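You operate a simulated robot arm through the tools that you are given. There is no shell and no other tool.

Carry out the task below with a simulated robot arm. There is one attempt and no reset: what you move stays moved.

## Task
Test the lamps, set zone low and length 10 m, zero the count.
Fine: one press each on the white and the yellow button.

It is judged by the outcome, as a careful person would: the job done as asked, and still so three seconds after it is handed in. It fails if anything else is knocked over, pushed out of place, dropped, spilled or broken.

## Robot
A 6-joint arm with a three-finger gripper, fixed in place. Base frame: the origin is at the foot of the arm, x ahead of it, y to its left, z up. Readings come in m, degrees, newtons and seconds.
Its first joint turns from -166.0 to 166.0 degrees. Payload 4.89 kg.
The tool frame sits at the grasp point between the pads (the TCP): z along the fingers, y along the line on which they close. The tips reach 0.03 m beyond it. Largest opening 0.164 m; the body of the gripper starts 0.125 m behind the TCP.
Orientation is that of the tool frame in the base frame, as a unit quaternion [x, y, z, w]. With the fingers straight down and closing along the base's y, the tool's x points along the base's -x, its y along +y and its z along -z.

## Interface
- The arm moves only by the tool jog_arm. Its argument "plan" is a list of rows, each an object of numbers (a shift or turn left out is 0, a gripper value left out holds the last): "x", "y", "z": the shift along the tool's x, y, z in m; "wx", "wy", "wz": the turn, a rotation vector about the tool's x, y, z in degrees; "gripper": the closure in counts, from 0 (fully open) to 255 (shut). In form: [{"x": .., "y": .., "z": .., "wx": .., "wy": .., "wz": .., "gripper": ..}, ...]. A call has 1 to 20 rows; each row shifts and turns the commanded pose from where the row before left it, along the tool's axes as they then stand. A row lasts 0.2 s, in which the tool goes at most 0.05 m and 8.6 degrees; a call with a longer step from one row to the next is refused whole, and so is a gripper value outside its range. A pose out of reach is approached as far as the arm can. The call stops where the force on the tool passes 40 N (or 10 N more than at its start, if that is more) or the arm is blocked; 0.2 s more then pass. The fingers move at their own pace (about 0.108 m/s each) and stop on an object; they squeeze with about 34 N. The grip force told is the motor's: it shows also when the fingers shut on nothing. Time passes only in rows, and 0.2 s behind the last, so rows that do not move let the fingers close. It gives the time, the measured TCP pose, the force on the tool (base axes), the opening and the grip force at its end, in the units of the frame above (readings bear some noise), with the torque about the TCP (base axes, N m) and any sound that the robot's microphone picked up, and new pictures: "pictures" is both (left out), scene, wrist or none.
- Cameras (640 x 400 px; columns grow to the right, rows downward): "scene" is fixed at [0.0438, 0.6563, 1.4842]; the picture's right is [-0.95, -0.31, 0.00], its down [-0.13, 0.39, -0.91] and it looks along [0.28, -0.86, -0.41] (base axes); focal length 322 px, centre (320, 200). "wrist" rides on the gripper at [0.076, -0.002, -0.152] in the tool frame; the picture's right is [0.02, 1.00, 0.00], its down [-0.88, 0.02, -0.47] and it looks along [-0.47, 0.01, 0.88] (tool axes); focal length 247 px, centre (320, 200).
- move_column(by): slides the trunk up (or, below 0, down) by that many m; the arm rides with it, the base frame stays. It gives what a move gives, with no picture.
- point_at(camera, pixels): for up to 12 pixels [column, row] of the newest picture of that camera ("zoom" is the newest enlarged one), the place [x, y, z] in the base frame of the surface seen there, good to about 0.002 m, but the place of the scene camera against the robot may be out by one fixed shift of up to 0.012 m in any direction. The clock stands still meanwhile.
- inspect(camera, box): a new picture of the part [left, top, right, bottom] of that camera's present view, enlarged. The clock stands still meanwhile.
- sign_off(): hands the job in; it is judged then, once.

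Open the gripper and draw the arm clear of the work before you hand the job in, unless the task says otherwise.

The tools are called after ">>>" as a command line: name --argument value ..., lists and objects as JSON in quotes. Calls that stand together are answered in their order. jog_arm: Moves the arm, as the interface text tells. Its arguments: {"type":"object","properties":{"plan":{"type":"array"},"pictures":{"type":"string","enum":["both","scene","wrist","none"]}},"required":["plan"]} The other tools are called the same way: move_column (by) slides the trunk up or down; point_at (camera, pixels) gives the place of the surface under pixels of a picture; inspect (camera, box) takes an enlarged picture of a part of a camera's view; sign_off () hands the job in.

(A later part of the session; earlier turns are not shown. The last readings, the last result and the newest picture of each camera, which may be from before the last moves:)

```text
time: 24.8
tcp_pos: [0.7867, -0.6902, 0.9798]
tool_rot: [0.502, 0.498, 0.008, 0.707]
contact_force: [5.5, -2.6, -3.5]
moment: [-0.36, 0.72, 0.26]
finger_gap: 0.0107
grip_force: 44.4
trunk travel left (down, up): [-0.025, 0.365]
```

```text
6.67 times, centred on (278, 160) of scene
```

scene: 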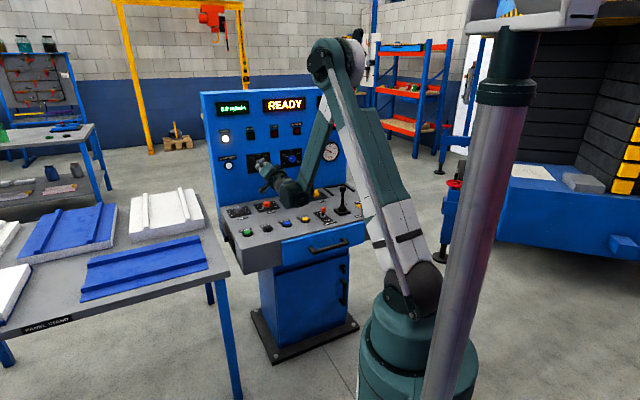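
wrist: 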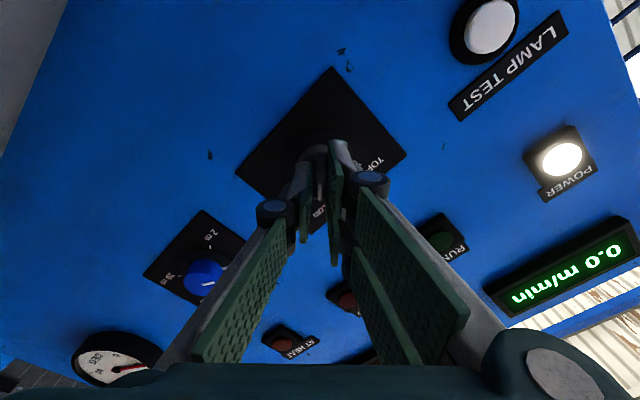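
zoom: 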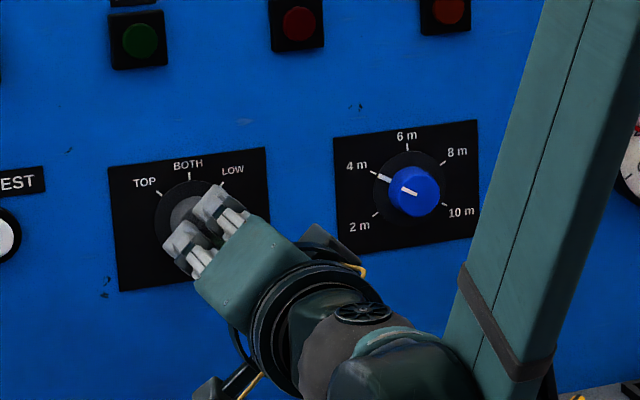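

The bar now points at LOW and the torque about the axis rose to ~0.76 Nm (end stop/detent). I release the bar and back off straight.

>>> jog_arm --plan '[{"gripper": 160}, {}, {}, {"z": -0.02}, {"z": -0.02}, {"z": -0.025}]'

>>> inspect --camera "scene" --box '[230, 130, 326, 190]'

>>> inspect --camera "wrist" --box '[220, 60, 420, 185]'

```text
time: 26.1
tcp_pos: [0.739, -0.6424, 0.983]
tool_rot: [0.503, 0.497, 0.009, 0.707]
contact_force: [1.1, -0.5, -1.2]
moment: [-0.06, -0.05, -0.03]
finger_gap: 0.0611
grip_force: 0.0
trunk travel left (down, up): [-0.025, 0.365]
```

scene: 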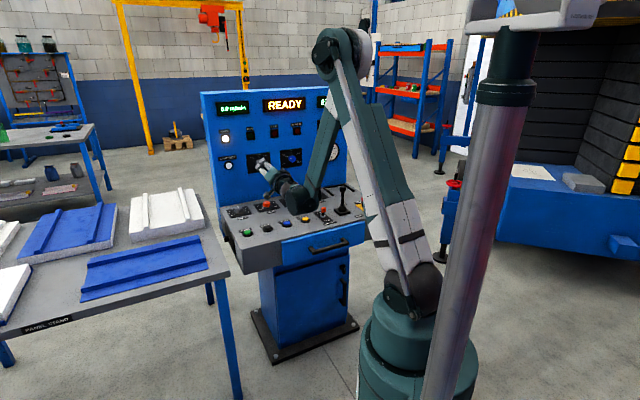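
wrist: 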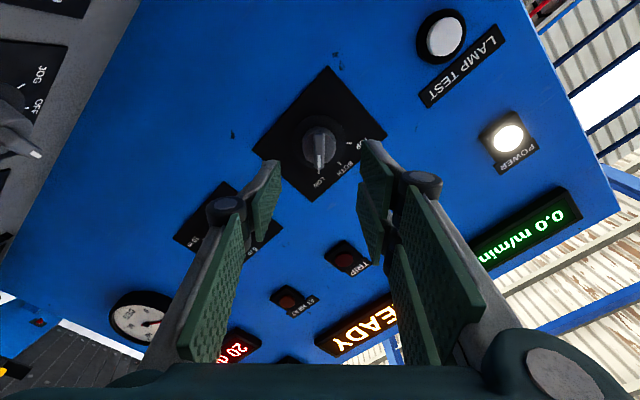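

```text
6.67 times, centred on (278, 160) of scene
```

zoom: 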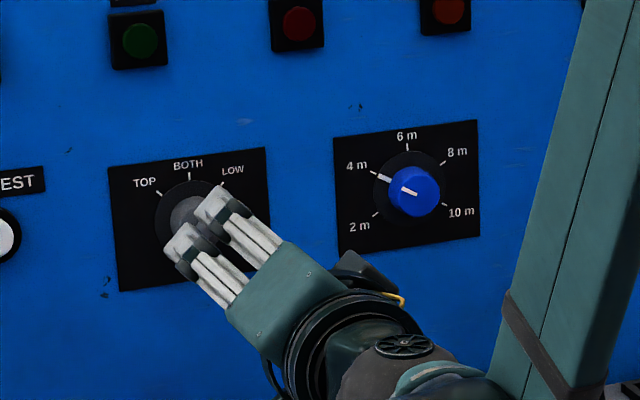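

```text
3.20 times, centred on (320, 122) of wrist
```

zoom: 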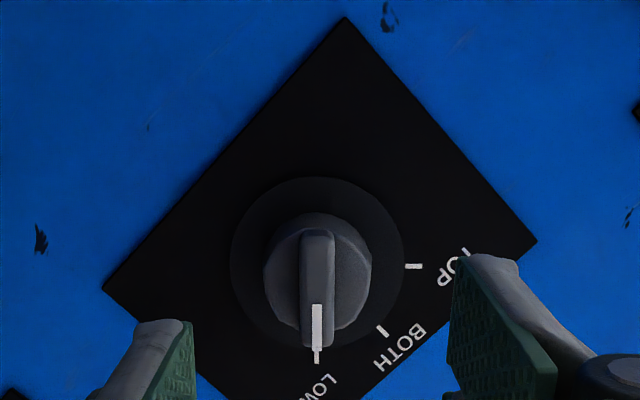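

The zone knob is on LOW. Before going to the length knob I check how low the wrist parts hang relative to the joystick (top z≈0.92) by measuring scene points around (290-320,180-215).

>>> inspect --camera "scene" --box '[240, 140, 400, 240]'

>>> point_at --camera "zoom" --pixels '[[190, 230], [250, 260], [200, 260], [230, 285], [330, 120], [280, 200], [408, 190], [412, 260], [380, 215], [120, 150]]'

```text
4.00 times, centred on (320, 190) of scene
```

zoom: 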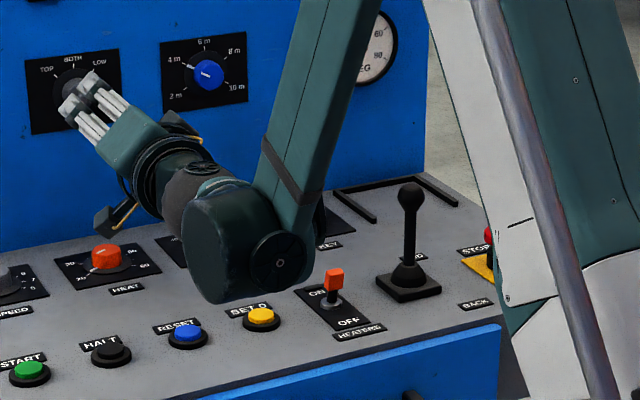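

```text
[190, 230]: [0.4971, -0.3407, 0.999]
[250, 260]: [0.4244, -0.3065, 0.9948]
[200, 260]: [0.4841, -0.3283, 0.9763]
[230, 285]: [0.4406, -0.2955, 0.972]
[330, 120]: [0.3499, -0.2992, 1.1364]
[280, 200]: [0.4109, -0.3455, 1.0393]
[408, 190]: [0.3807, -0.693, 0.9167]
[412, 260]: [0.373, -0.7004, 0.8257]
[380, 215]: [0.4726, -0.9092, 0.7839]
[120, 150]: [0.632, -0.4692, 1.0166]
```

There is ample clearance from the joystick (lateral >10 cm and wrist bottom ≈0.96). I shift right 0.17 m to face the length knob, keeping the standoff.

>>> jog_arm --plan '[{"x": -0.0308, "y": -0.0295}, {"x": -0.0308, "y": -0.0295}, {"x": -0.0308, "y": -0.0295}, {"x": -0.0308, "y": -0.0295}, {}]'

>>> inspect --camera "wrist" --box '[220, 60, 420, 185]'

```text
time: 27.4
tcp_pos: [0.62, -0.7652, 0.9845]
tool_rot: [0.503, 0.497, 0.008, 0.707]
contact_force: [0.0, 0.7, 0.5]
moment: [-0.01, 0.02, -0.12]
finger_gap: 0.0613
grip_force: 0.1
trunk travel left (down, up): [-0.025, 0.365]
```

scene: 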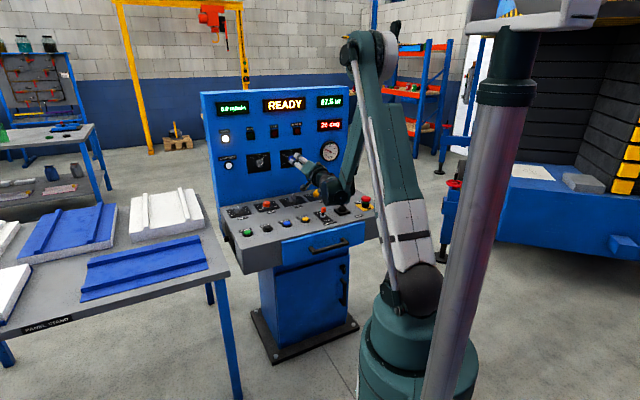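
wrist: 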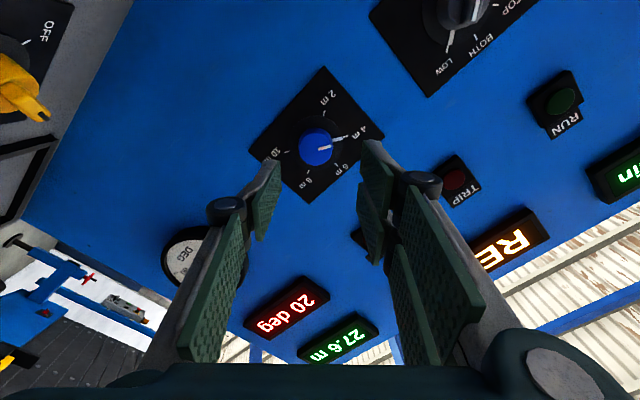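

```text
3.20 times, centred on (320, 122) of wrist
```

zoom: 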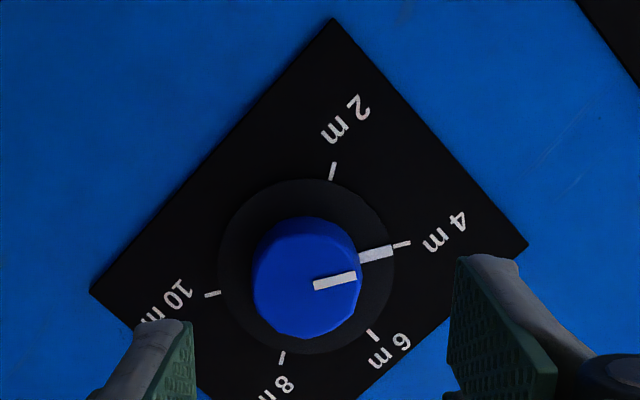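

The length knob is now between the fingers. I measure its ticks and outline in the zoomed view (2 m (333,171), 4 m (401,244), 6 m (373,336), 8 m (282,358), 10 m (213,294)).

>>> point_at --camera "zoom" --pixels '[[333, 171], [401, 244], [373, 336], [282, 358], [213, 294], [307, 270], [280, 285], [330, 282], [262, 300], [310, 325], [345, 240], [260, 250]]'

```text
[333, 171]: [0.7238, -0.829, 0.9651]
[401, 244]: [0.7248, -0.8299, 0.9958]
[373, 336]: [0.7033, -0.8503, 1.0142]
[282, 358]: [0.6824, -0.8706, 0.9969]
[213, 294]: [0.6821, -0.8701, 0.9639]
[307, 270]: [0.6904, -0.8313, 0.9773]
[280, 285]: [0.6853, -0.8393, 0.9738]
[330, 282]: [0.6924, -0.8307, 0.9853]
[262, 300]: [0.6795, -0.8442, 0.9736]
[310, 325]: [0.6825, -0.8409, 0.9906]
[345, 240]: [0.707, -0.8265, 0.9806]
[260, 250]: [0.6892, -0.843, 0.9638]
```

Ticks give centre u=0.1037, z=0.9806 and 60° spacing, so 4 m→10 m is a 180° clockwise turn. I roll the tool back counter-clockwise by 136° in free space to see whether the wrist allows a single −90°→+90° turn.

>>> jog_arm --plan '[{"wz": -8.5}, {"wz": -8.5}, {"wz": -8.5}, {"wz": -8.5}, {"wz": -8.5}, {"wz": -8.5}, {"wz": -8.5}, {"wz": -8.5}, {"wz": -8.5}, {"wz": -8.5}, {"wz": -8.5}, {"wz": -8.5}, {"wz": -8.5}, {"wz": -8.5}, {"wz": -8.5}, {"wz": -8.5}, {}]'

```text
time: 30.9
tcp_pos: [0.6202, -0.7652, 0.983]
tool_rot: [0.274, -0.652, 0.653, -0.272]
contact_force: [1.2, -0.1, -0.3]
moment: [-0.02, -0.03, 0.02]
finger_gap: 0.0611
grip_force: 0.1
trunk travel left (down, up): [-0.025, 0.365]
```

scene: 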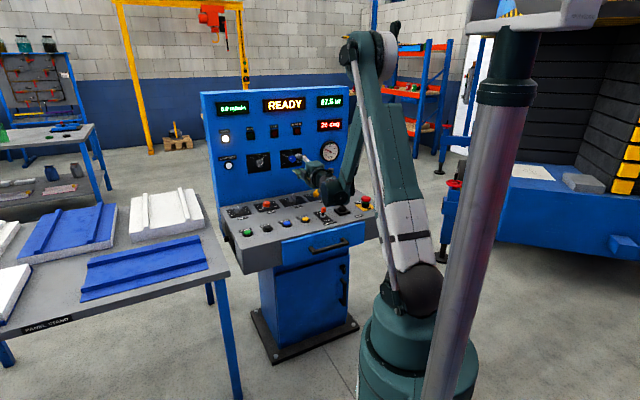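
wrist: 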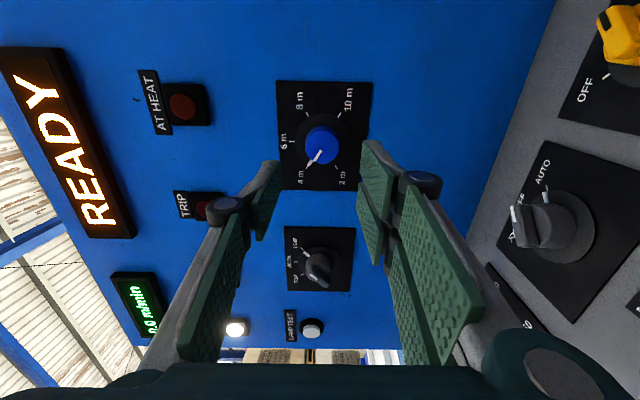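

No limit was hit; the tool is at roll −90° with fingers above and below the knob. I centre (1 mm right, 2.5 mm down) and advance 78 mm, so the fingers straddle the knob.

>>> jog_arm --plan '[{"x": 0.001, "y": 0.0025, "z": 0.02}, {"z": 0.02}, {"z": 0.02}, {"z": 0.018}, {}]'

>>> inspect --camera "wrist" --box '[220, 90, 420, 215]'

>>> inspect --camera "scene" --box '[250, 130, 346, 190]'

```text
time: 32.1
tcp_pos: [0.6752, -0.8181, 0.9812]
tool_rot: [0.273, -0.652, 0.652, -0.273]
contact_force: [0.0, 0.8, -0.3]
moment: [0.04, 0.04, -0.01]
finger_gap: 0.0611
grip_force: 0.0
trunk travel left (down, up): [-0.025, 0.365]
```

scene: 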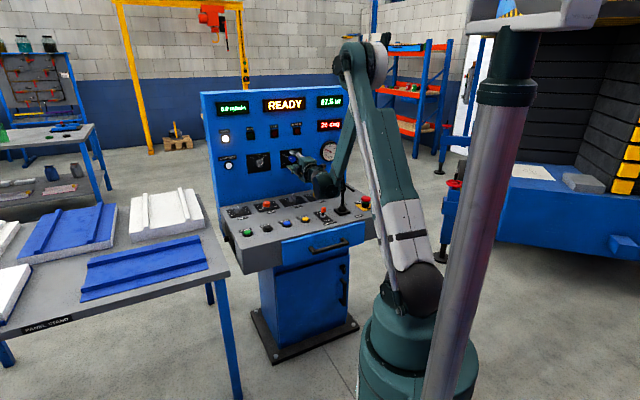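
wrist: 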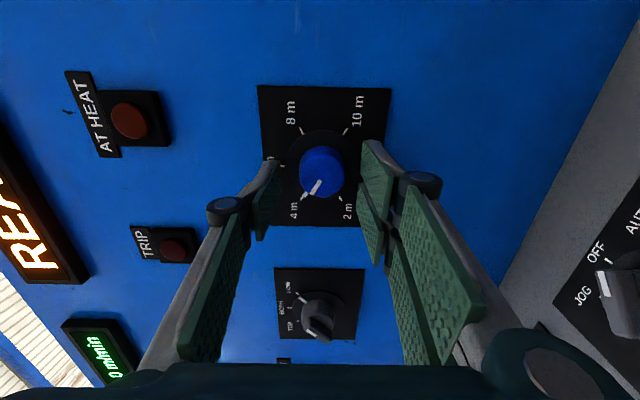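

```text
3.20 times, centred on (320, 152) of wrist
```

zoom: 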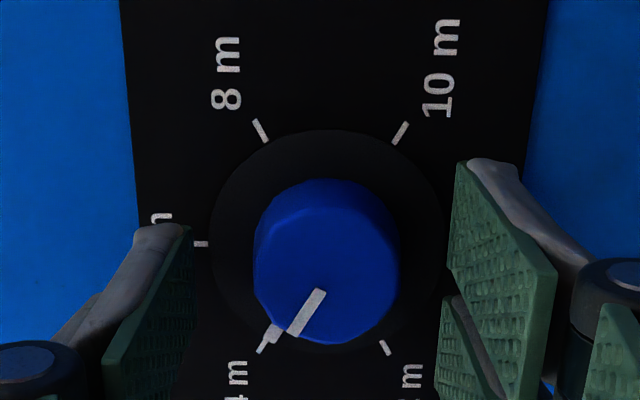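

```text
6.67 times, centred on (298, 160) of scene
```

zoom: 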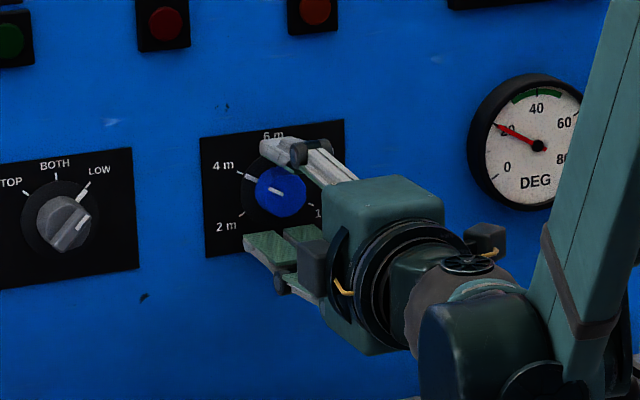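

Fingers straddle the knob with tips ~15 mm from the panel; the tool is ~2.5 mm left of the knob axis. I correct, go 7 mm deeper and close on the knob.

>>> jog_arm --plan '[{"x": 0.0022, "z": 0.004}, {"z": 0.003}, {"gripper": 255}, {}, {}, {}]'

>>> inspect --camera "wrist" --box '[220, 90, 420, 215]'

```text
time: 33.5
tcp_pos: [0.68, -0.8273, 0.9806]
tool_rot: [0.274, -0.652, 0.652, -0.273]
contact_force: [-11.5, 7.3, -20.0]
moment: [0.41, 0.4, -0.12]
finger_gap: 0.0362
grip_force: 45.2
trunk travel left (down, up): [-0.025, 0.365]
```

scene: 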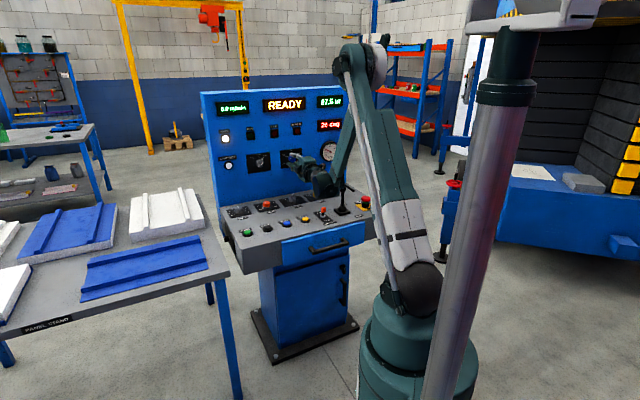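
wrist: 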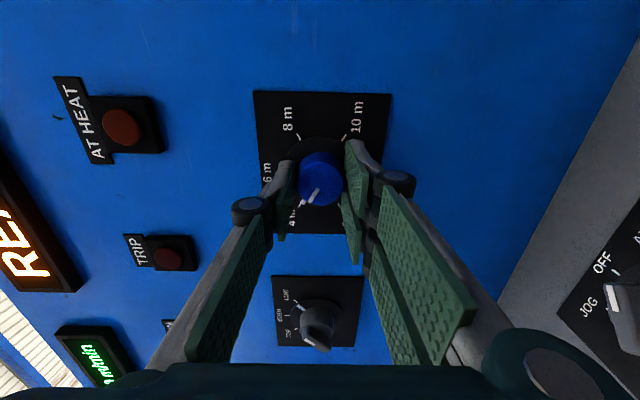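

```text
3.20 times, centred on (320, 152) of wrist
```

zoom: 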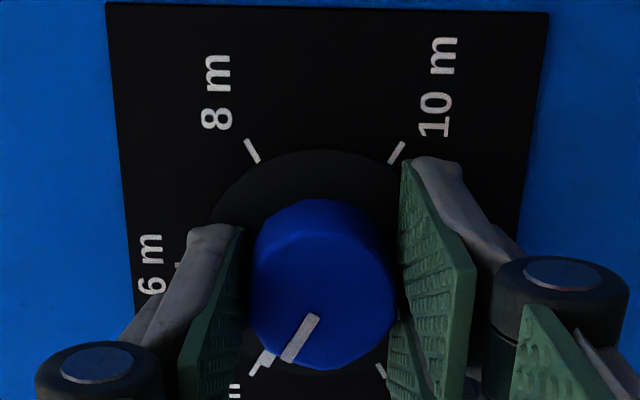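

The knob is gripped (gap 36 mm) with ~20 N downward and ~13 N outward load. I relieve by 1.5 mm down and 0.5 mm back, then check.

>>> jog_arm --plan '[{"y": 0.0008, "z": -0.0005}, {"y": 0.0007}]' --pictures "none"

```text
time: 34.1
tcp_pos: [0.6796, -0.8255, 0.9809]
tool_rot: [0.273, -0.652, 0.653, -0.273]
contact_force: [7.1, -5.6, 7.8]
moment: [0.0, 0.0, 0.36]
finger_gap: 0.0362
grip_force: 45.1
trunk travel left (down, up): [-0.025, 0.365]
```

Loads are now under 10 N in each axis. I begin turning clockwise, 20° first.

>>> jog_arm --plan '[{"wz": 4}, {"wz": 4}, {"wz": 4}, {"wz": 4}, {"wz": 4}]'

>>> inspect --camera "wrist" --box '[220, 90, 420, 215]'

```text
time: 35.3
tcp_pos: [0.6785, -0.8278, 0.9811]
tool_rot: [-0.172, 0.685, -0.604, 0.369]
contact_force: [1.9, 4.4, 16.7]
moment: [-0.23, -0.24, -0.2]
finger_gap: 0.0362
grip_force: 44.8
trunk travel left (down, up): [-0.025, 0.365]
stopped in row 5: the force on the tool passed its limit at 41 N (the readings are from after the stop); the commanded pose is now the measured one
```

scene: 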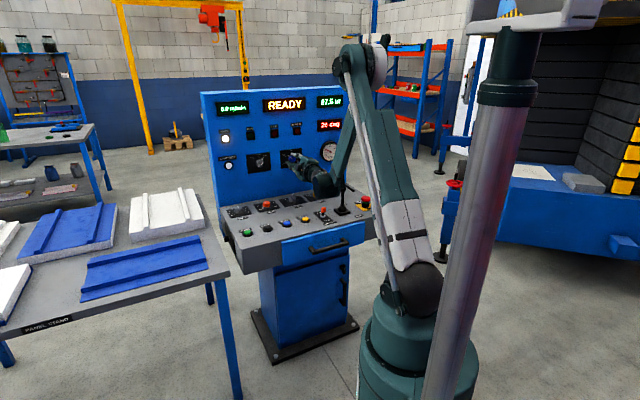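
wrist: 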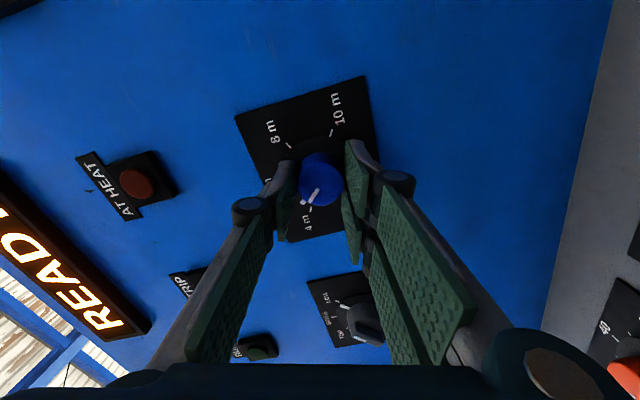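

```text
3.20 times, centred on (320, 152) of wrist
```

zoom: 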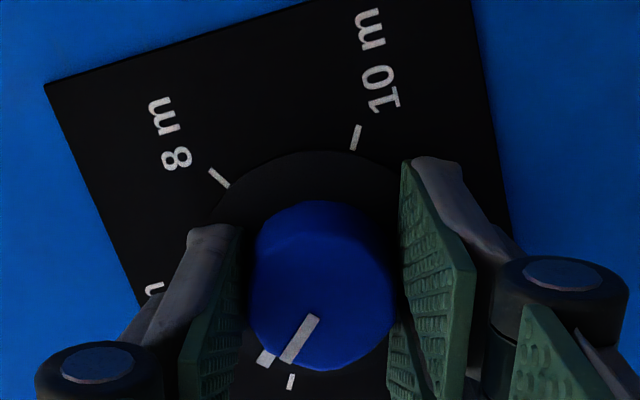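

The knob turns with the tool (pointer ~17° off the 4 m tick) but side load tripped the limit; now ~17 N upward remains. I relieve upward by ~0.9 mm and turn another 12°.

>>> jog_arm --plan '[{"x": -0.0003, "y": -0.0008}, {"wz": 4}, {"wz": 4}, {"wz": 4}]' --pictures "none"

```text
time: 36.3
tcp_pos: [0.6794, -0.8265, 0.9807]
tool_rot: [-0.098, 0.7, -0.562, 0.43]
contact_force: [-10.9, 15.0, 4.6]
moment: [-0.11, -0.06, 0.31]
finger_gap: 0.0365
grip_force: 45.3
trunk travel left (down, up): [-0.025, 0.365]
```

Turned another 12°; the main load is now ~18 N outward, so I back off 0.5 mm and continue 16°.

>>> jog_arm --plan '[{"z": -0.0005}, {"wz": 4}, {"wz": 4}, {"wz": 4}, {"wz": 4}]' --pictures "none"

```text
time: 37.5
tcp_pos: [0.679, -0.8263, 0.9815]
tool_rot: [0.001, 0.707, -0.496, 0.504]
contact_force: [15.5, -24.6, 24.6]
moment: [-0.49, -0.44, -0.11]
finger_gap: 0.0363
grip_force: 45.3
trunk travel left (down, up): [-0.025, 0.365]
```

Roll is −44°; load is ~25 N up and ~28 N inward. I relieve 1.2 mm up and 0.5 mm in, then continue.

>>> jog_arm --plan '[{"x": -0.0008, "y": -0.0008, "z": 0.0004}, {}, {"wz": 4}, {"wz": 4}, {"wz": 4}]'

>>> inspect --camera "wrist" --box '[220, 90, 420, 215]'

```text
time: 38.7
tcp_pos: [0.6785, -0.8276, 0.9793]
tool_rot: [0.074, 0.703, -0.441, 0.553]
contact_force: [-17.1, 9.7, -24.4]
moment: [0.45, 0.45, -0.27]
finger_gap: 0.036
grip_force: 44.9
trunk travel left (down, up): [-0.025, 0.365]
```

scene: 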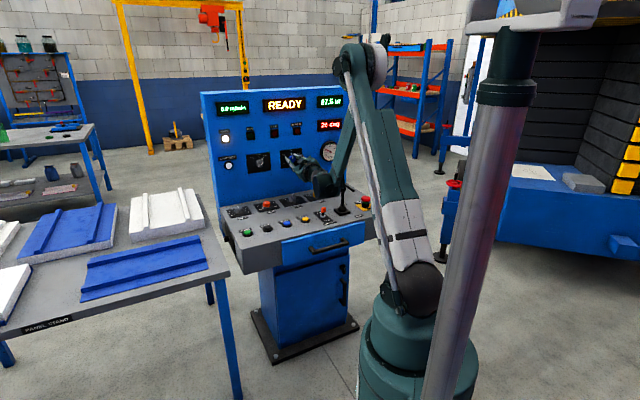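
wrist: 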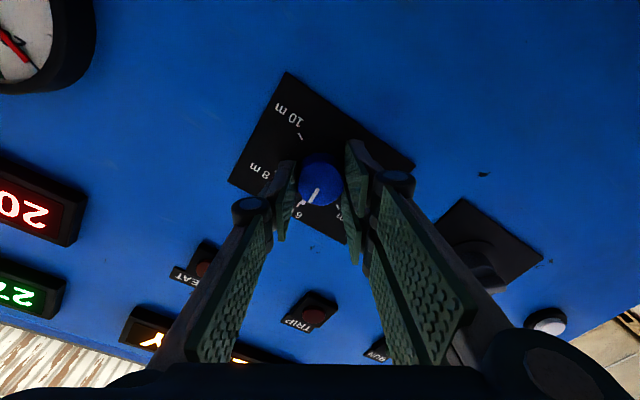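

```text
3.20 times, centred on (320, 152) of wrist
```

zoom: 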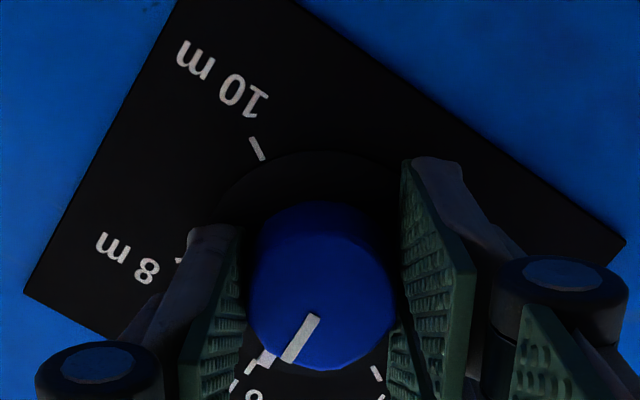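

The knob is now at about 6 m (57° turned). Load has flipped (24 N down, 19 N outward), so I move back half as much and continue 16°.

>>> jog_arm --plan '[{"x": 0.0005, "y": 0.0003, "z": -0.0003}, {"wz": 4}, {"wz": 4}, {"wz": 4}, {"wz": 4}]' --pictures "none"

```text
time: 39.9
tcp_pos: [0.6783, -0.8272, 0.9801]
tool_rot: [0.171, 0.686, -0.36, 0.609]
contact_force: [-16.3, 11.5, -18.0]
moment: [0.24, 0.29, -0.18]
finger_gap: 0.0363
grip_force: 44.7
trunk travel left (down, up): [-0.025, 0.365]
```

Roll −16.5°, load 18 N down and 20 N outward. I relieve slightly and turn another 16°.

>>> jog_arm --plan '[{"x": 0.0005, "y": 0.0001, "z": -0.0004}, {"wz": 4}, {"wz": 4}, {"wz": 4}, {"wz": 4}]' --pictures "none"

```text
time: 41.1
tcp_pos: [0.6777, -0.8264, 0.9805]
tool_rot: [0.265, 0.656, -0.271, 0.653]
contact_force: [14.9, -17.3, 3.3]
moment: [-0.18, -0.19, -0.04]
finger_gap: 0.036
grip_force: 45.1
trunk travel left (down, up): [-0.025, 0.365]
```

Roll is now ~0° (90° turned); load is 23 N inward only. I ease in 0.3 mm and continue 20°.

>>> jog_arm --plan '[{"z": 0.0003}, {"wz": 4}, {"wz": 4}, {"wz": 4}, {"wz": 4}]' --pictures "none"

```text
time: 42.3
tcp_pos: [0.678, -0.8272, 0.9808]
tool_rot: [0.353, 0.612, -0.177, 0.685]
contact_force: [7.6, -13.0, 15.6]
moment: [-0.36, -0.35, -0.33]
finger_gap: 0.0363
grip_force: 44.9
trunk travel left (down, up): [-0.025, 0.365]
```

Roll +16°, loads about 15 N up and inward. Small relief and another 16°.

>>> jog_arm --plan '[{"x": -0.0004, "y": 0.0001, "z": 0.0002}, {"wz": 4}, {"wz": 4}, {"wz": 4}, {"wz": 4}]'

>>> inspect --camera "wrist" --box '[220, 90, 420, 215]'

```text
time: 43.5
tcp_pos: [0.6777, -0.8263, 0.9802]
tool_rot: [0.435, 0.558, -0.081, 0.702]
contact_force: [-7.4, -1.9, -6.8]
moment: [0.04, 0.11, -0.43]
finger_gap: 0.0361
grip_force: 45.3
trunk travel left (down, up): [-0.025, 0.365]
```

scene: 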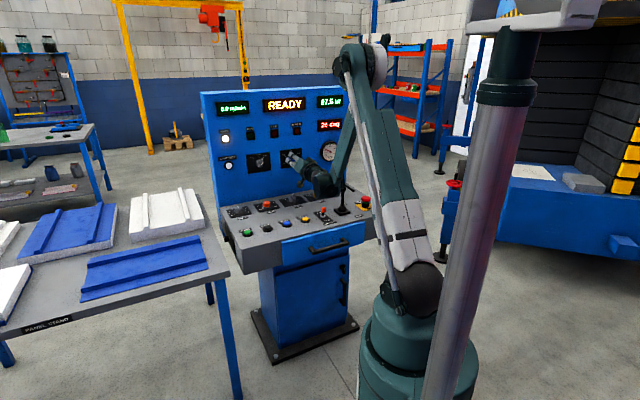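
wrist: 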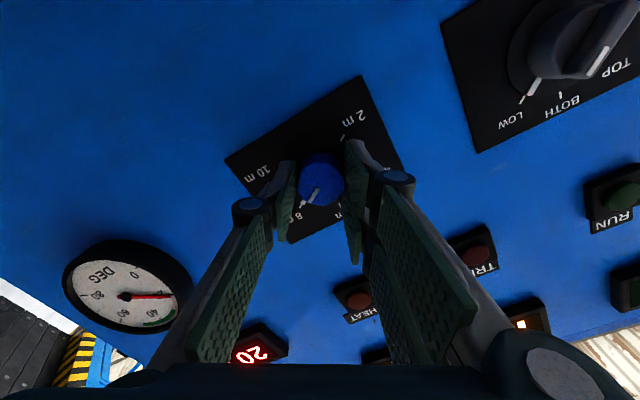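

```text
3.20 times, centred on (320, 152) of wrist
```

zoom: 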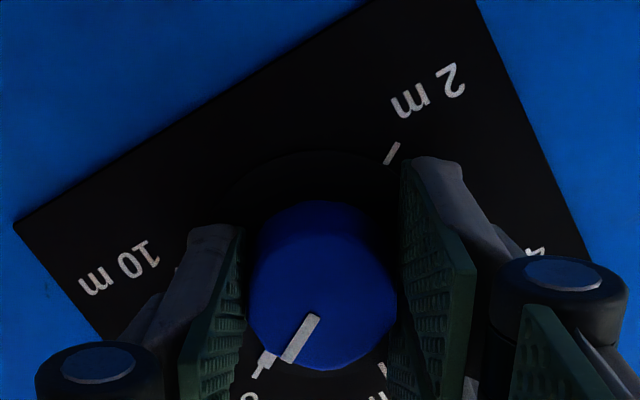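

The pointer is now on the 8 m tick and loads are low. I continue 20° toward 10 m.

>>> jog_arm --plan '[{"wz": 4}, {"wz": 4}, {"wz": 4}, {"wz": 4}, {"wz": 4}]' --pictures "none"

```text
time: 44.7
tcp_pos: [0.6773, -0.8268, 0.9814]
tool_rot: [0.526, 0.473, 0.043, 0.706]
contact_force: [-31.5, 20.8, -13.5]
moment: [0.19, 0.22, -0.58]
finger_gap: 0.0362
grip_force: 44.7
trunk travel left (down, up): [-0.025, 0.365]
```

Roll +52°; an outward load of ~37 N built up. I back off 0.6 mm, ease down slightly, and turn 16° more.

>>> jog_arm --plan '[{"x": 0.0002, "y": -0.0003, "z": -0.0006}, {}, {"wz": 4}, {"wz": 4}, {"wz": 4}]' --pictures "none"

```text
time: 45.9
tcp_pos: [0.6774, -0.8275, 0.9813]
tool_rot: [0.572, 0.415, 0.117, 0.697]
contact_force: [-1.2, -16.4, 15.3]
moment: [-0.19, -0.2, -0.07]
finger_gap: 0.0358
grip_force: 44.5
trunk travel left (down, up): [-0.025, 0.365]
```

Roll +64°. Small relief up/right, then 16° more.

>>> jog_arm --plan '[{"x": -0.0004, "y": 0.0002, "z": 0.0001}, {"wz": 4}, {"wz": 4}, {"wz": 4}, {"wz": 4}]'

>>> inspect --camera "wrist" --box '[220, 90, 420, 215]'

```text
time: 47.1
tcp_pos: [0.6779, -0.8271, 0.9799]
tool_rot: [0.625, 0.332, 0.213, 0.674]
contact_force: [-23.1, 18.5, -15.2]
moment: [0.27, 0.32, -0.44]
finger_gap: 0.036
grip_force: 45.0
trunk travel left (down, up): [-0.025, 0.365]
```

scene: 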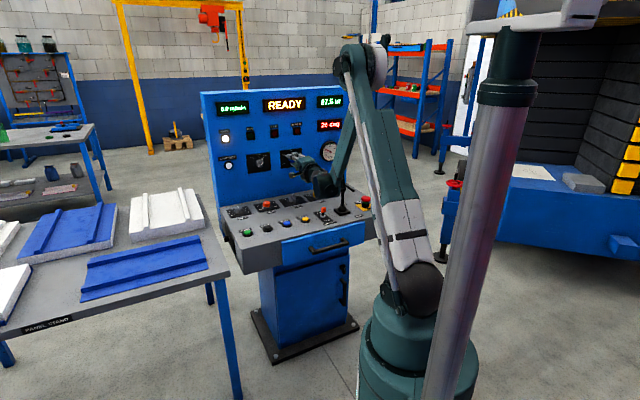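
wrist: 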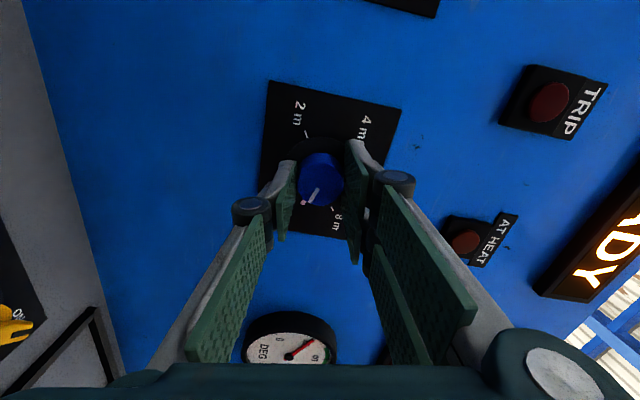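

```text
3.20 times, centred on (320, 152) of wrist
```

zoom: 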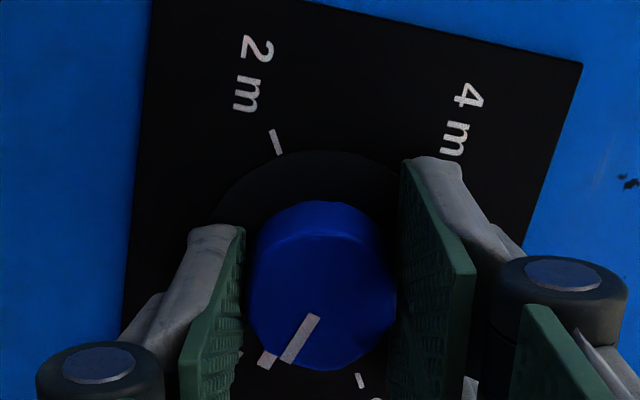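

Roll +80°, so ~10° remain. I relieve outward/down and turn the last 11° to bring the pointer to 10 m.

>>> jog_arm --plan '[{"x": 0.0001, "y": -0.0003, "z": -0.0005}, {"wz": 4}, {"wz": 4}, {"wz": 3}, {}]'

>>> inspect --camera "wrist" --box '[220, 90, 420, 215]'

```text
time: 48.3
tcp_pos: [0.6781, -0.8265, 0.9797]
tool_rot: [0.646, 0.266, 0.276, 0.66]
contact_force: [-10.6, -15.8, -1.3]
moment: [0.05, 0.05, -0.69]
finger_gap: 0.0361
grip_force: 44.6
trunk travel left (down, up): [-0.025, 0.365]
```

scene: 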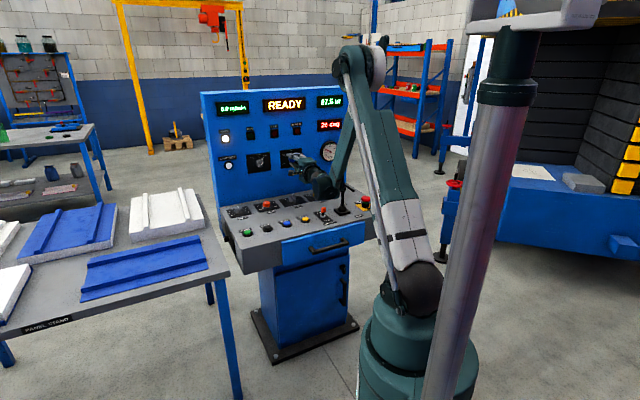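
wrist: 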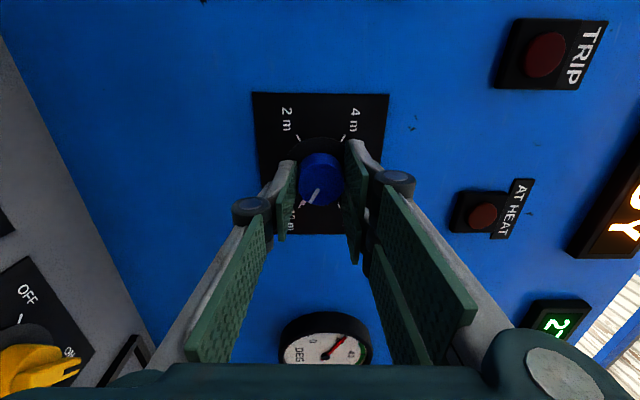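

```text
3.20 times, centred on (320, 152) of wrist
```

zoom: 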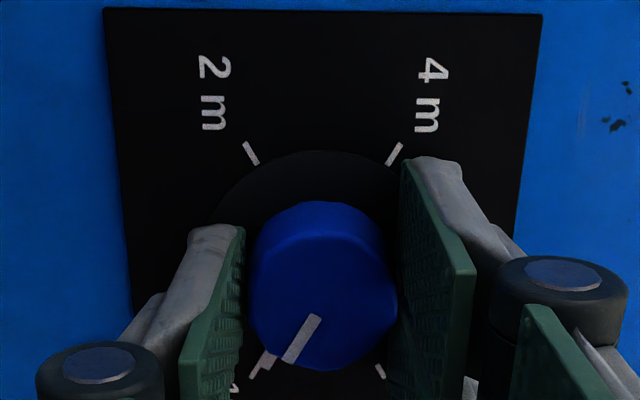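

The pointer lines up with the 10 m tick (roll 90.7°, 181° turned). I release the knob, back off, and check.

>>> jog_arm --plan '[{"gripper": 160}, {}, {}, {"z": -0.02}, {"z": -0.025}, {"z": -0.025}, {"z": -0.02}]'

>>> inspect --camera "wrist" --box '[220, 60, 420, 185]'

>>> inspect --camera "scene" --box '[230, 130, 326, 190]'

```text
time: 49.9
tcp_pos: [0.6148, -0.7625, 0.9817]
tool_rot: [0.645, 0.267, 0.275, 0.662]
contact_force: [0.6, -0.5, 0.6]
moment: [-0.11, -0.06, 0.02]
finger_gap: 0.0612
grip_force: 0.1
trunk travel left (down, up): [-0.025, 0.365]
```

scene: 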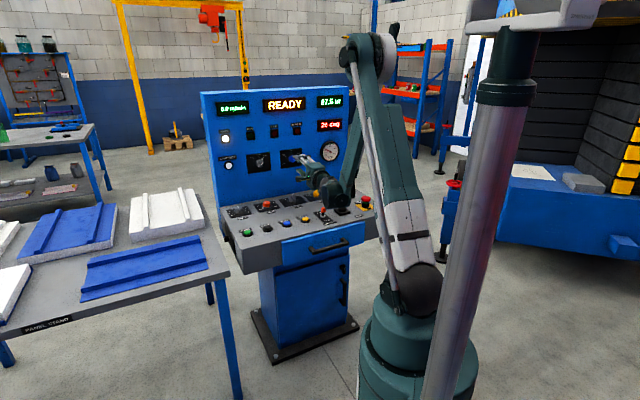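
wrist: 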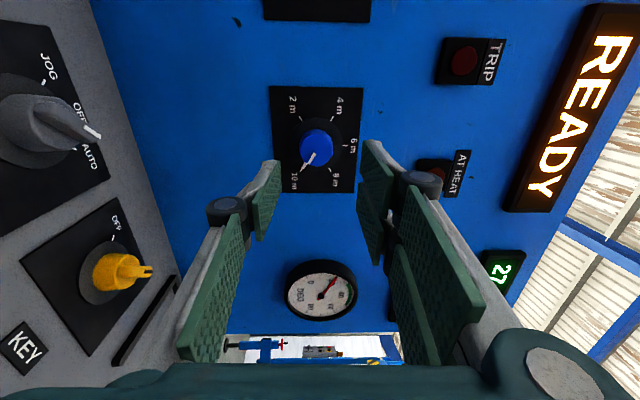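

```text
3.20 times, centred on (320, 122) of wrist
```

zoom: 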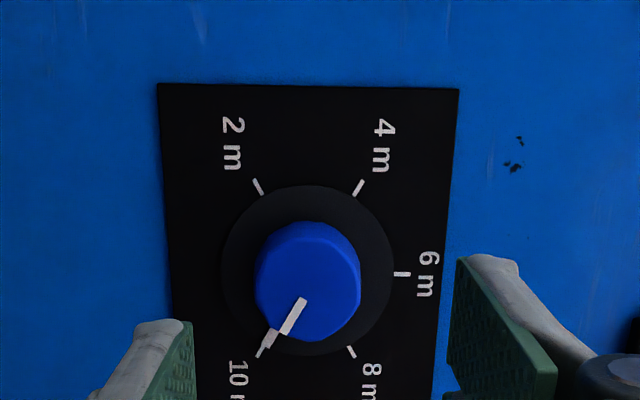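

```text
6.67 times, centred on (278, 160) of scene
```

zoom: 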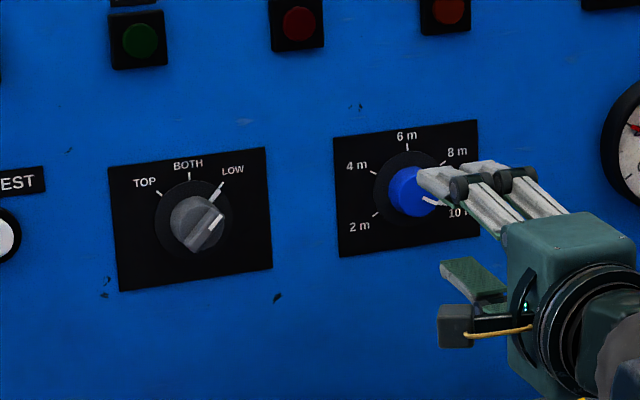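

Length is on 10 m and zone on LOW. Next I raise the tool 0.2 m, back off 0.1 m, and roll it back to camera-down, closing the fingers for the yellow button.

>>> jog_arm --plan '[{"y": 0.04}, {"y": 0.04}, {"y": 0.04}, {"y": 0.04}, {"y": 0.04}, {"z": -0.04}, {"z": -0.04}, {"z": -0.02}, {"wz": -8.25}, {"wz": -8.25}, {"wz": -8.25}, {"wz": -8.25}, {"wz": -8.25}, {"wz": -8.25}, {"wz": -8.25}, {"wz": -8.25}, {"wz": -8.25}, {"wz": -8.25}, {"wz": -8.2, "gripper": 255}, {}]'

```text
time: 54.1
tcp_pos: [0.5456, -0.6908, 1.1818]
tool_rot: [0.266, 0.655, -0.27, 0.654]
contact_force: [0.6, -0.3, -0.1]
moment: [-0.02, 0.03, 0.0]
finger_gap: 0.0
grip_force: 33.7
out of reach, approached as far as the arm can: row 7, 8
trunk travel left (down, up): [-0.025, 0.365]
```

scene: 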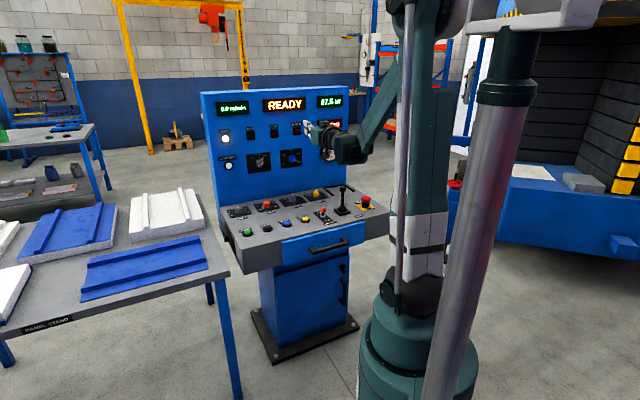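
wrist: 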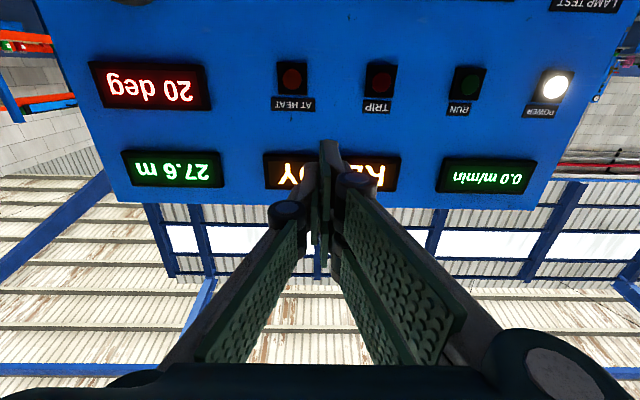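

The tool is at (0.546,-0.691,1.182), horizontal again. Now I pitch it down by 90° while drifting back and left so it ends above the yellow button.

>>> jog_arm --plan '[{"z": -0.0087, "y": 0.0055, "wy": 7.5}, {"x": 0.0011, "z": -0.0086, "y": 0.0055, "wy": 7.5}, {"x": 0.0023, "z": -0.0084, "y": 0.0055, "wy": 7.5}, {"x": 0.0033, "z": -0.008, "y": 0.0055, "wy": 7.5}, {"x": 0.0044, "z": -0.0075, "y": 0.0055, "wy": 7.5}, {"x": 0.0053, "z": -0.0069, "y": 0.0055, "wy": 7.5}, {"x": 0.0062, "z": -0.0062, "y": 0.0055, "wy": 7.5}, {"x": 0.0069, "z": -0.0053, "y": 0.0055, "wy": 7.5}, {"x": 0.0075, "z": -0.0044, "y": 0.0055, "wy": 7.5}, {"x": 0.008, "z": -0.0033, "y": 0.0055, "wy": 7.5}, {"x": 0.0084, "z": -0.0023, "y": 0.0055, "wy": 7.5}, {"x": 0.0086, "z": -0.0011, "y": 0.0055, "wy": 7.5}, {}]'

```text
time: 56.9
tcp_pos: [0.4309, -0.6226, 1.1806]
tool_rot: [0.338, 0.931, 0.099, 0.1]
contact_force: [-0.1, 0.4, 0.5]
moment: [0.02, 0.0, -0.03]
finger_gap: 0.0001
grip_force: 34.6
out of reach, approached as far as the arm can: row 5, 6, 7, 8, 9, 10, 11, 12
trunk travel left (down, up): [-0.025, 0.365]
```

scene: 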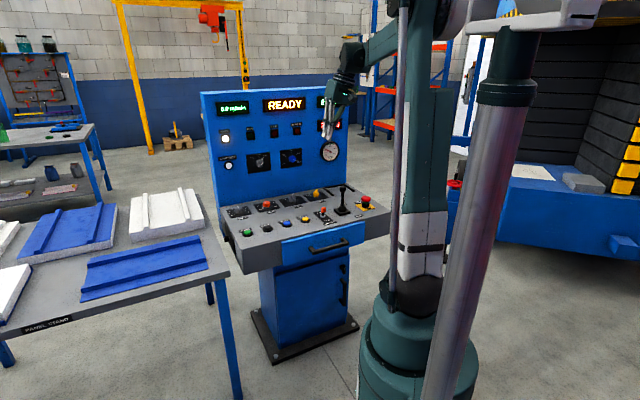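
wrist: 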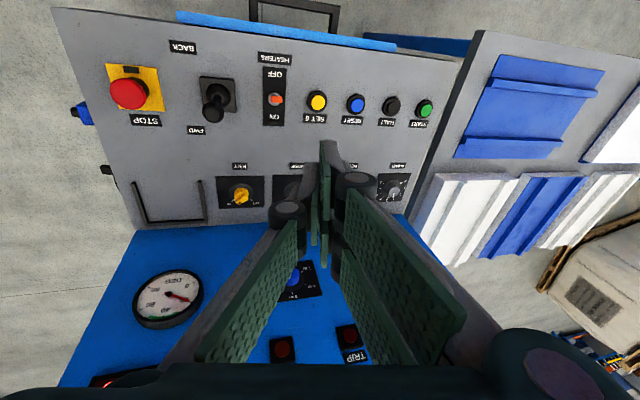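

The arm hit its opposite wrist limit (tool 17° short of vertical) because the shoulder is now low relative to the tool. I move left and down to z≈1.03 over the yellow button (staying above the joystick), where the vertical pose should be reachable.

>>> jog_arm --plan '[{"x": -0.0027, "y": 0.0109, "z": 0.0345}, {"x": -0.0027, "y": 0.0109, "z": 0.0345}, {"x": -0.0027, "y": 0.0109, "z": 0.0345}, {"x": -0.0027, "y": 0.0109, "z": 0.0345}, {"x": -0.0027, "y": 0.0109, "z": 0.0345}, {}]'

```text
time: 58.3
tcp_pos: [0.5164, -0.5678, 1.0296]
tool_rot: [0.338, 0.93, 0.1, 0.101]
contact_force: [0.1, 0.3, 0.1]
moment: [-0.04, -0.07, -0.02]
finger_gap: 0.0
grip_force: 34.0
trunk travel left (down, up): [-0.025, 0.365]
```

scene: 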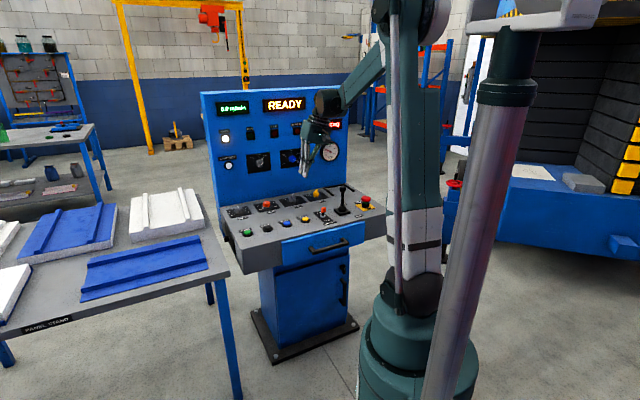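
wrist: 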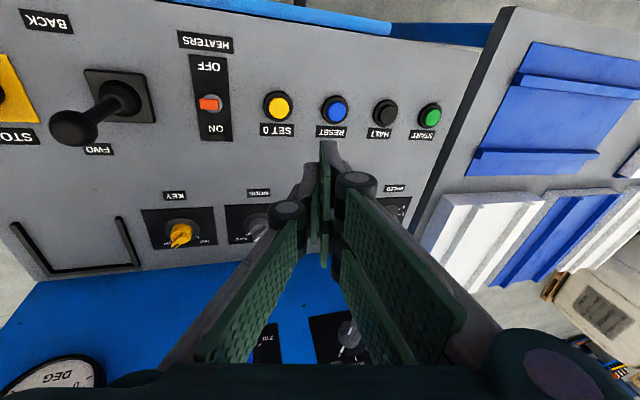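

The translation completed without limits. I now right the tool to vertical with the computed correction (15°, 6°, 5° about tool x, y, z).

>>> jog_arm --plan '[{"wx": 4.98, "wy": 2.08, "wz": 1.68}, {"wx": 4.98, "wy": 2.08, "wz": 1.68}, {"wx": 4.98, "wy": 2.08, "wz": 1.68}, {}]'

>>> inspect --camera "wrist" --box '[220, 60, 420, 185]'

```text
time: 59.3
tcp_pos: [0.5177, -0.5692, 1.03]
tool_rot: [0.37, 0.918, 0.114, 0.083]
contact_force: [0.4, -0.5, -0.5]
moment: [-0.04, -0.01, -0.03]
finger_gap: 0.0001
grip_force: 33.6
out of reach, approached as far as the arm can: row 1, 2, 3
trunk travel left (down, up): [-0.025, 0.365]
```

scene: 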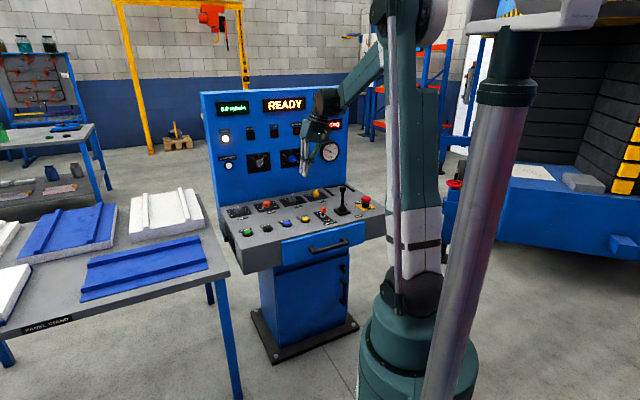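
wrist: 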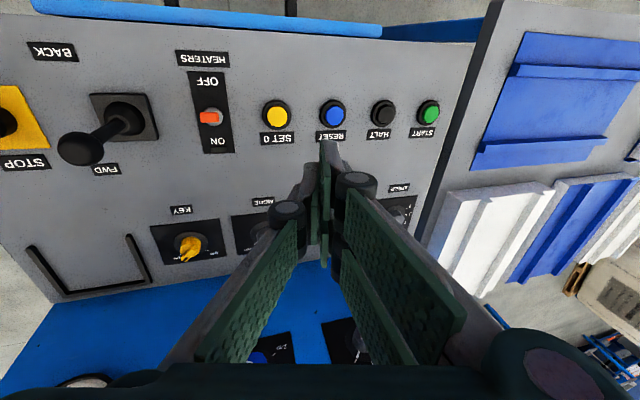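

```text
3.20 times, centred on (320, 122) of wrist
```

zoom: 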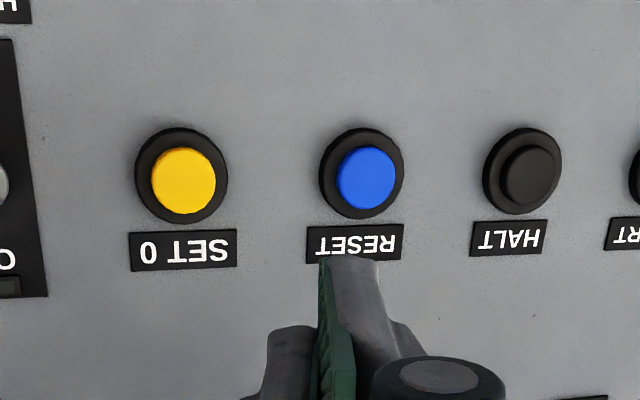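

The tool stays ~16° tilted sideways, so this looks like a wrist branch/joint limit (singularity crossed off-plane). I inspect the arm's wrist in the scene view to understand its configuration.

>>> inspect --camera "scene" --box '[270, 0, 460, 200]'

>>> point_at --camera "scene" --pixels '[[328, 102], [345, 90], [375, 70], [390, 50], [325, 130], [310, 150], [318, 120], [335, 110]]'

```text
2.00 times, centred on (365, 100) of scene
```

zoom: 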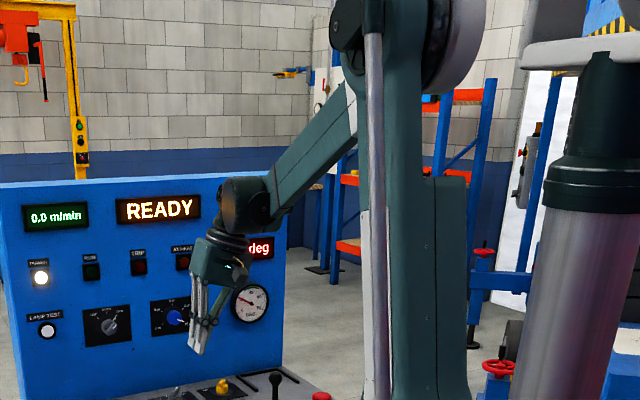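

```text
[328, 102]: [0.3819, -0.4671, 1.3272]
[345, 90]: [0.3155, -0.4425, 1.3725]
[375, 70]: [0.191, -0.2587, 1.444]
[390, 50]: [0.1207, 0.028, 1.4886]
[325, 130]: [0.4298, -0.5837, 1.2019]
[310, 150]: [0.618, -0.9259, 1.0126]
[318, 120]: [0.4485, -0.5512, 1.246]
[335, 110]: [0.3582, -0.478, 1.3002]
```

The wrist appears to be of the roll-pitch-roll kind, and crossing its straight pose far to the right wound the forearm roll to its limit. I retrace: lift back up-right first, still vertical-ish and clear of everything.

>>> jog_arm --plan '[{"x": 0.0029, "y": -0.0107, "z": -0.0345}, {"x": 0.0029, "y": -0.0107, "z": -0.0345}, {"x": 0.0029, "y": -0.0107, "z": -0.0345}, {"x": 0.0029, "y": -0.0107, "z": -0.0345}, {"x": 0.0029, "y": -0.0107, "z": -0.0345}, {"wy": -7.5, "x": -0.0087, "y": -0.0055}, {"wy": -7.5, "x": -0.0086, "z": 0.0011, "y": -0.0055}, {"wy": -7.5, "x": -0.0084, "z": 0.0023, "y": -0.0055}, {"wy": -7.5, "x": -0.008, "z": 0.0033, "y": -0.0055}, {}]' --pictures "scene"

```text
time: 61.5
tcp_pos: [0.4424, -0.6624, 1.1791]
tool_rot: [0.387, 0.865, 0.013, 0.318]
contact_force: [1.0, 0.0, 0.2]
moment: [0.03, 0.02, 0.01]
finger_gap: 0.0
grip_force: 33.8
trunk travel left (down, up): [-0.025, 0.365]
```

scene: 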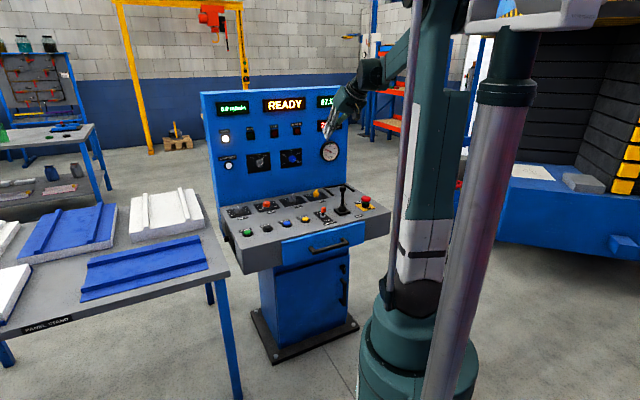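

No limits so far; tool elevation is −53°. I continue pitching up seven more rows to bring it near horizontal.

>>> jog_arm --plan '[{"wy": -7.5, "x": -0.0075, "z": 0.0044}, {"wy": -7.5, "x": -0.0069, "z": 0.0053}, {"wy": -7.5, "x": -0.0062, "z": 0.0062}, {"wy": -7.5, "x": -0.0053, "z": 0.0069}, {"wy": -7.5, "x": -0.0044, "z": 0.0075}, {"wy": -7.5, "x": -0.0033, "z": 0.008}, {"wy": -7.5, "x": -0.0023, "z": 0.0084}, {}]'

```text
time: 63.3
tcp_pos: [0.4846, -0.7037, 1.1802]
tool_rot: [0.353, 0.635, -0.16, 0.668]
contact_force: [-0.7, 0.4, 0.5]
moment: [0.03, 0.01, -0.01]
finger_gap: 0.0001
grip_force: 34.0
trunk travel left (down, up): [-0.025, 0.365]
```

scene: 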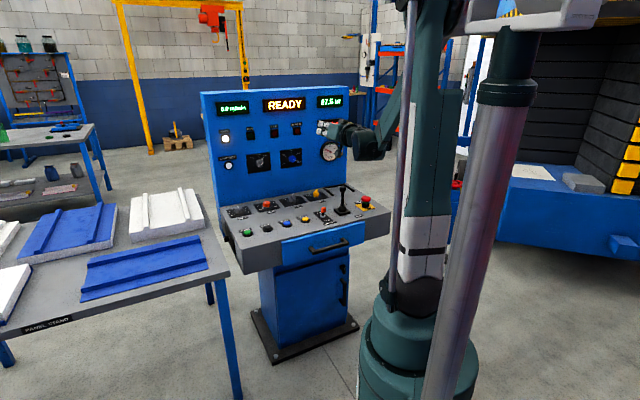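
wrist: 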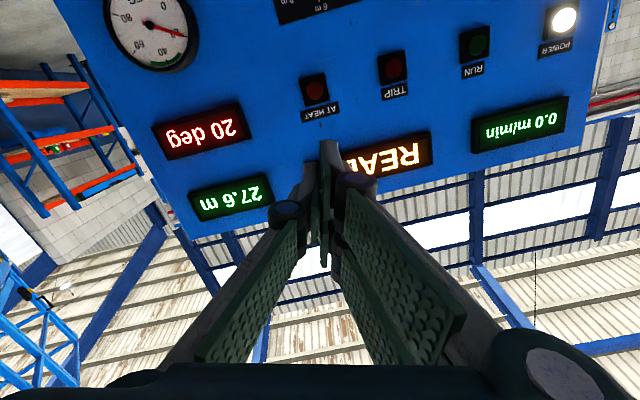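

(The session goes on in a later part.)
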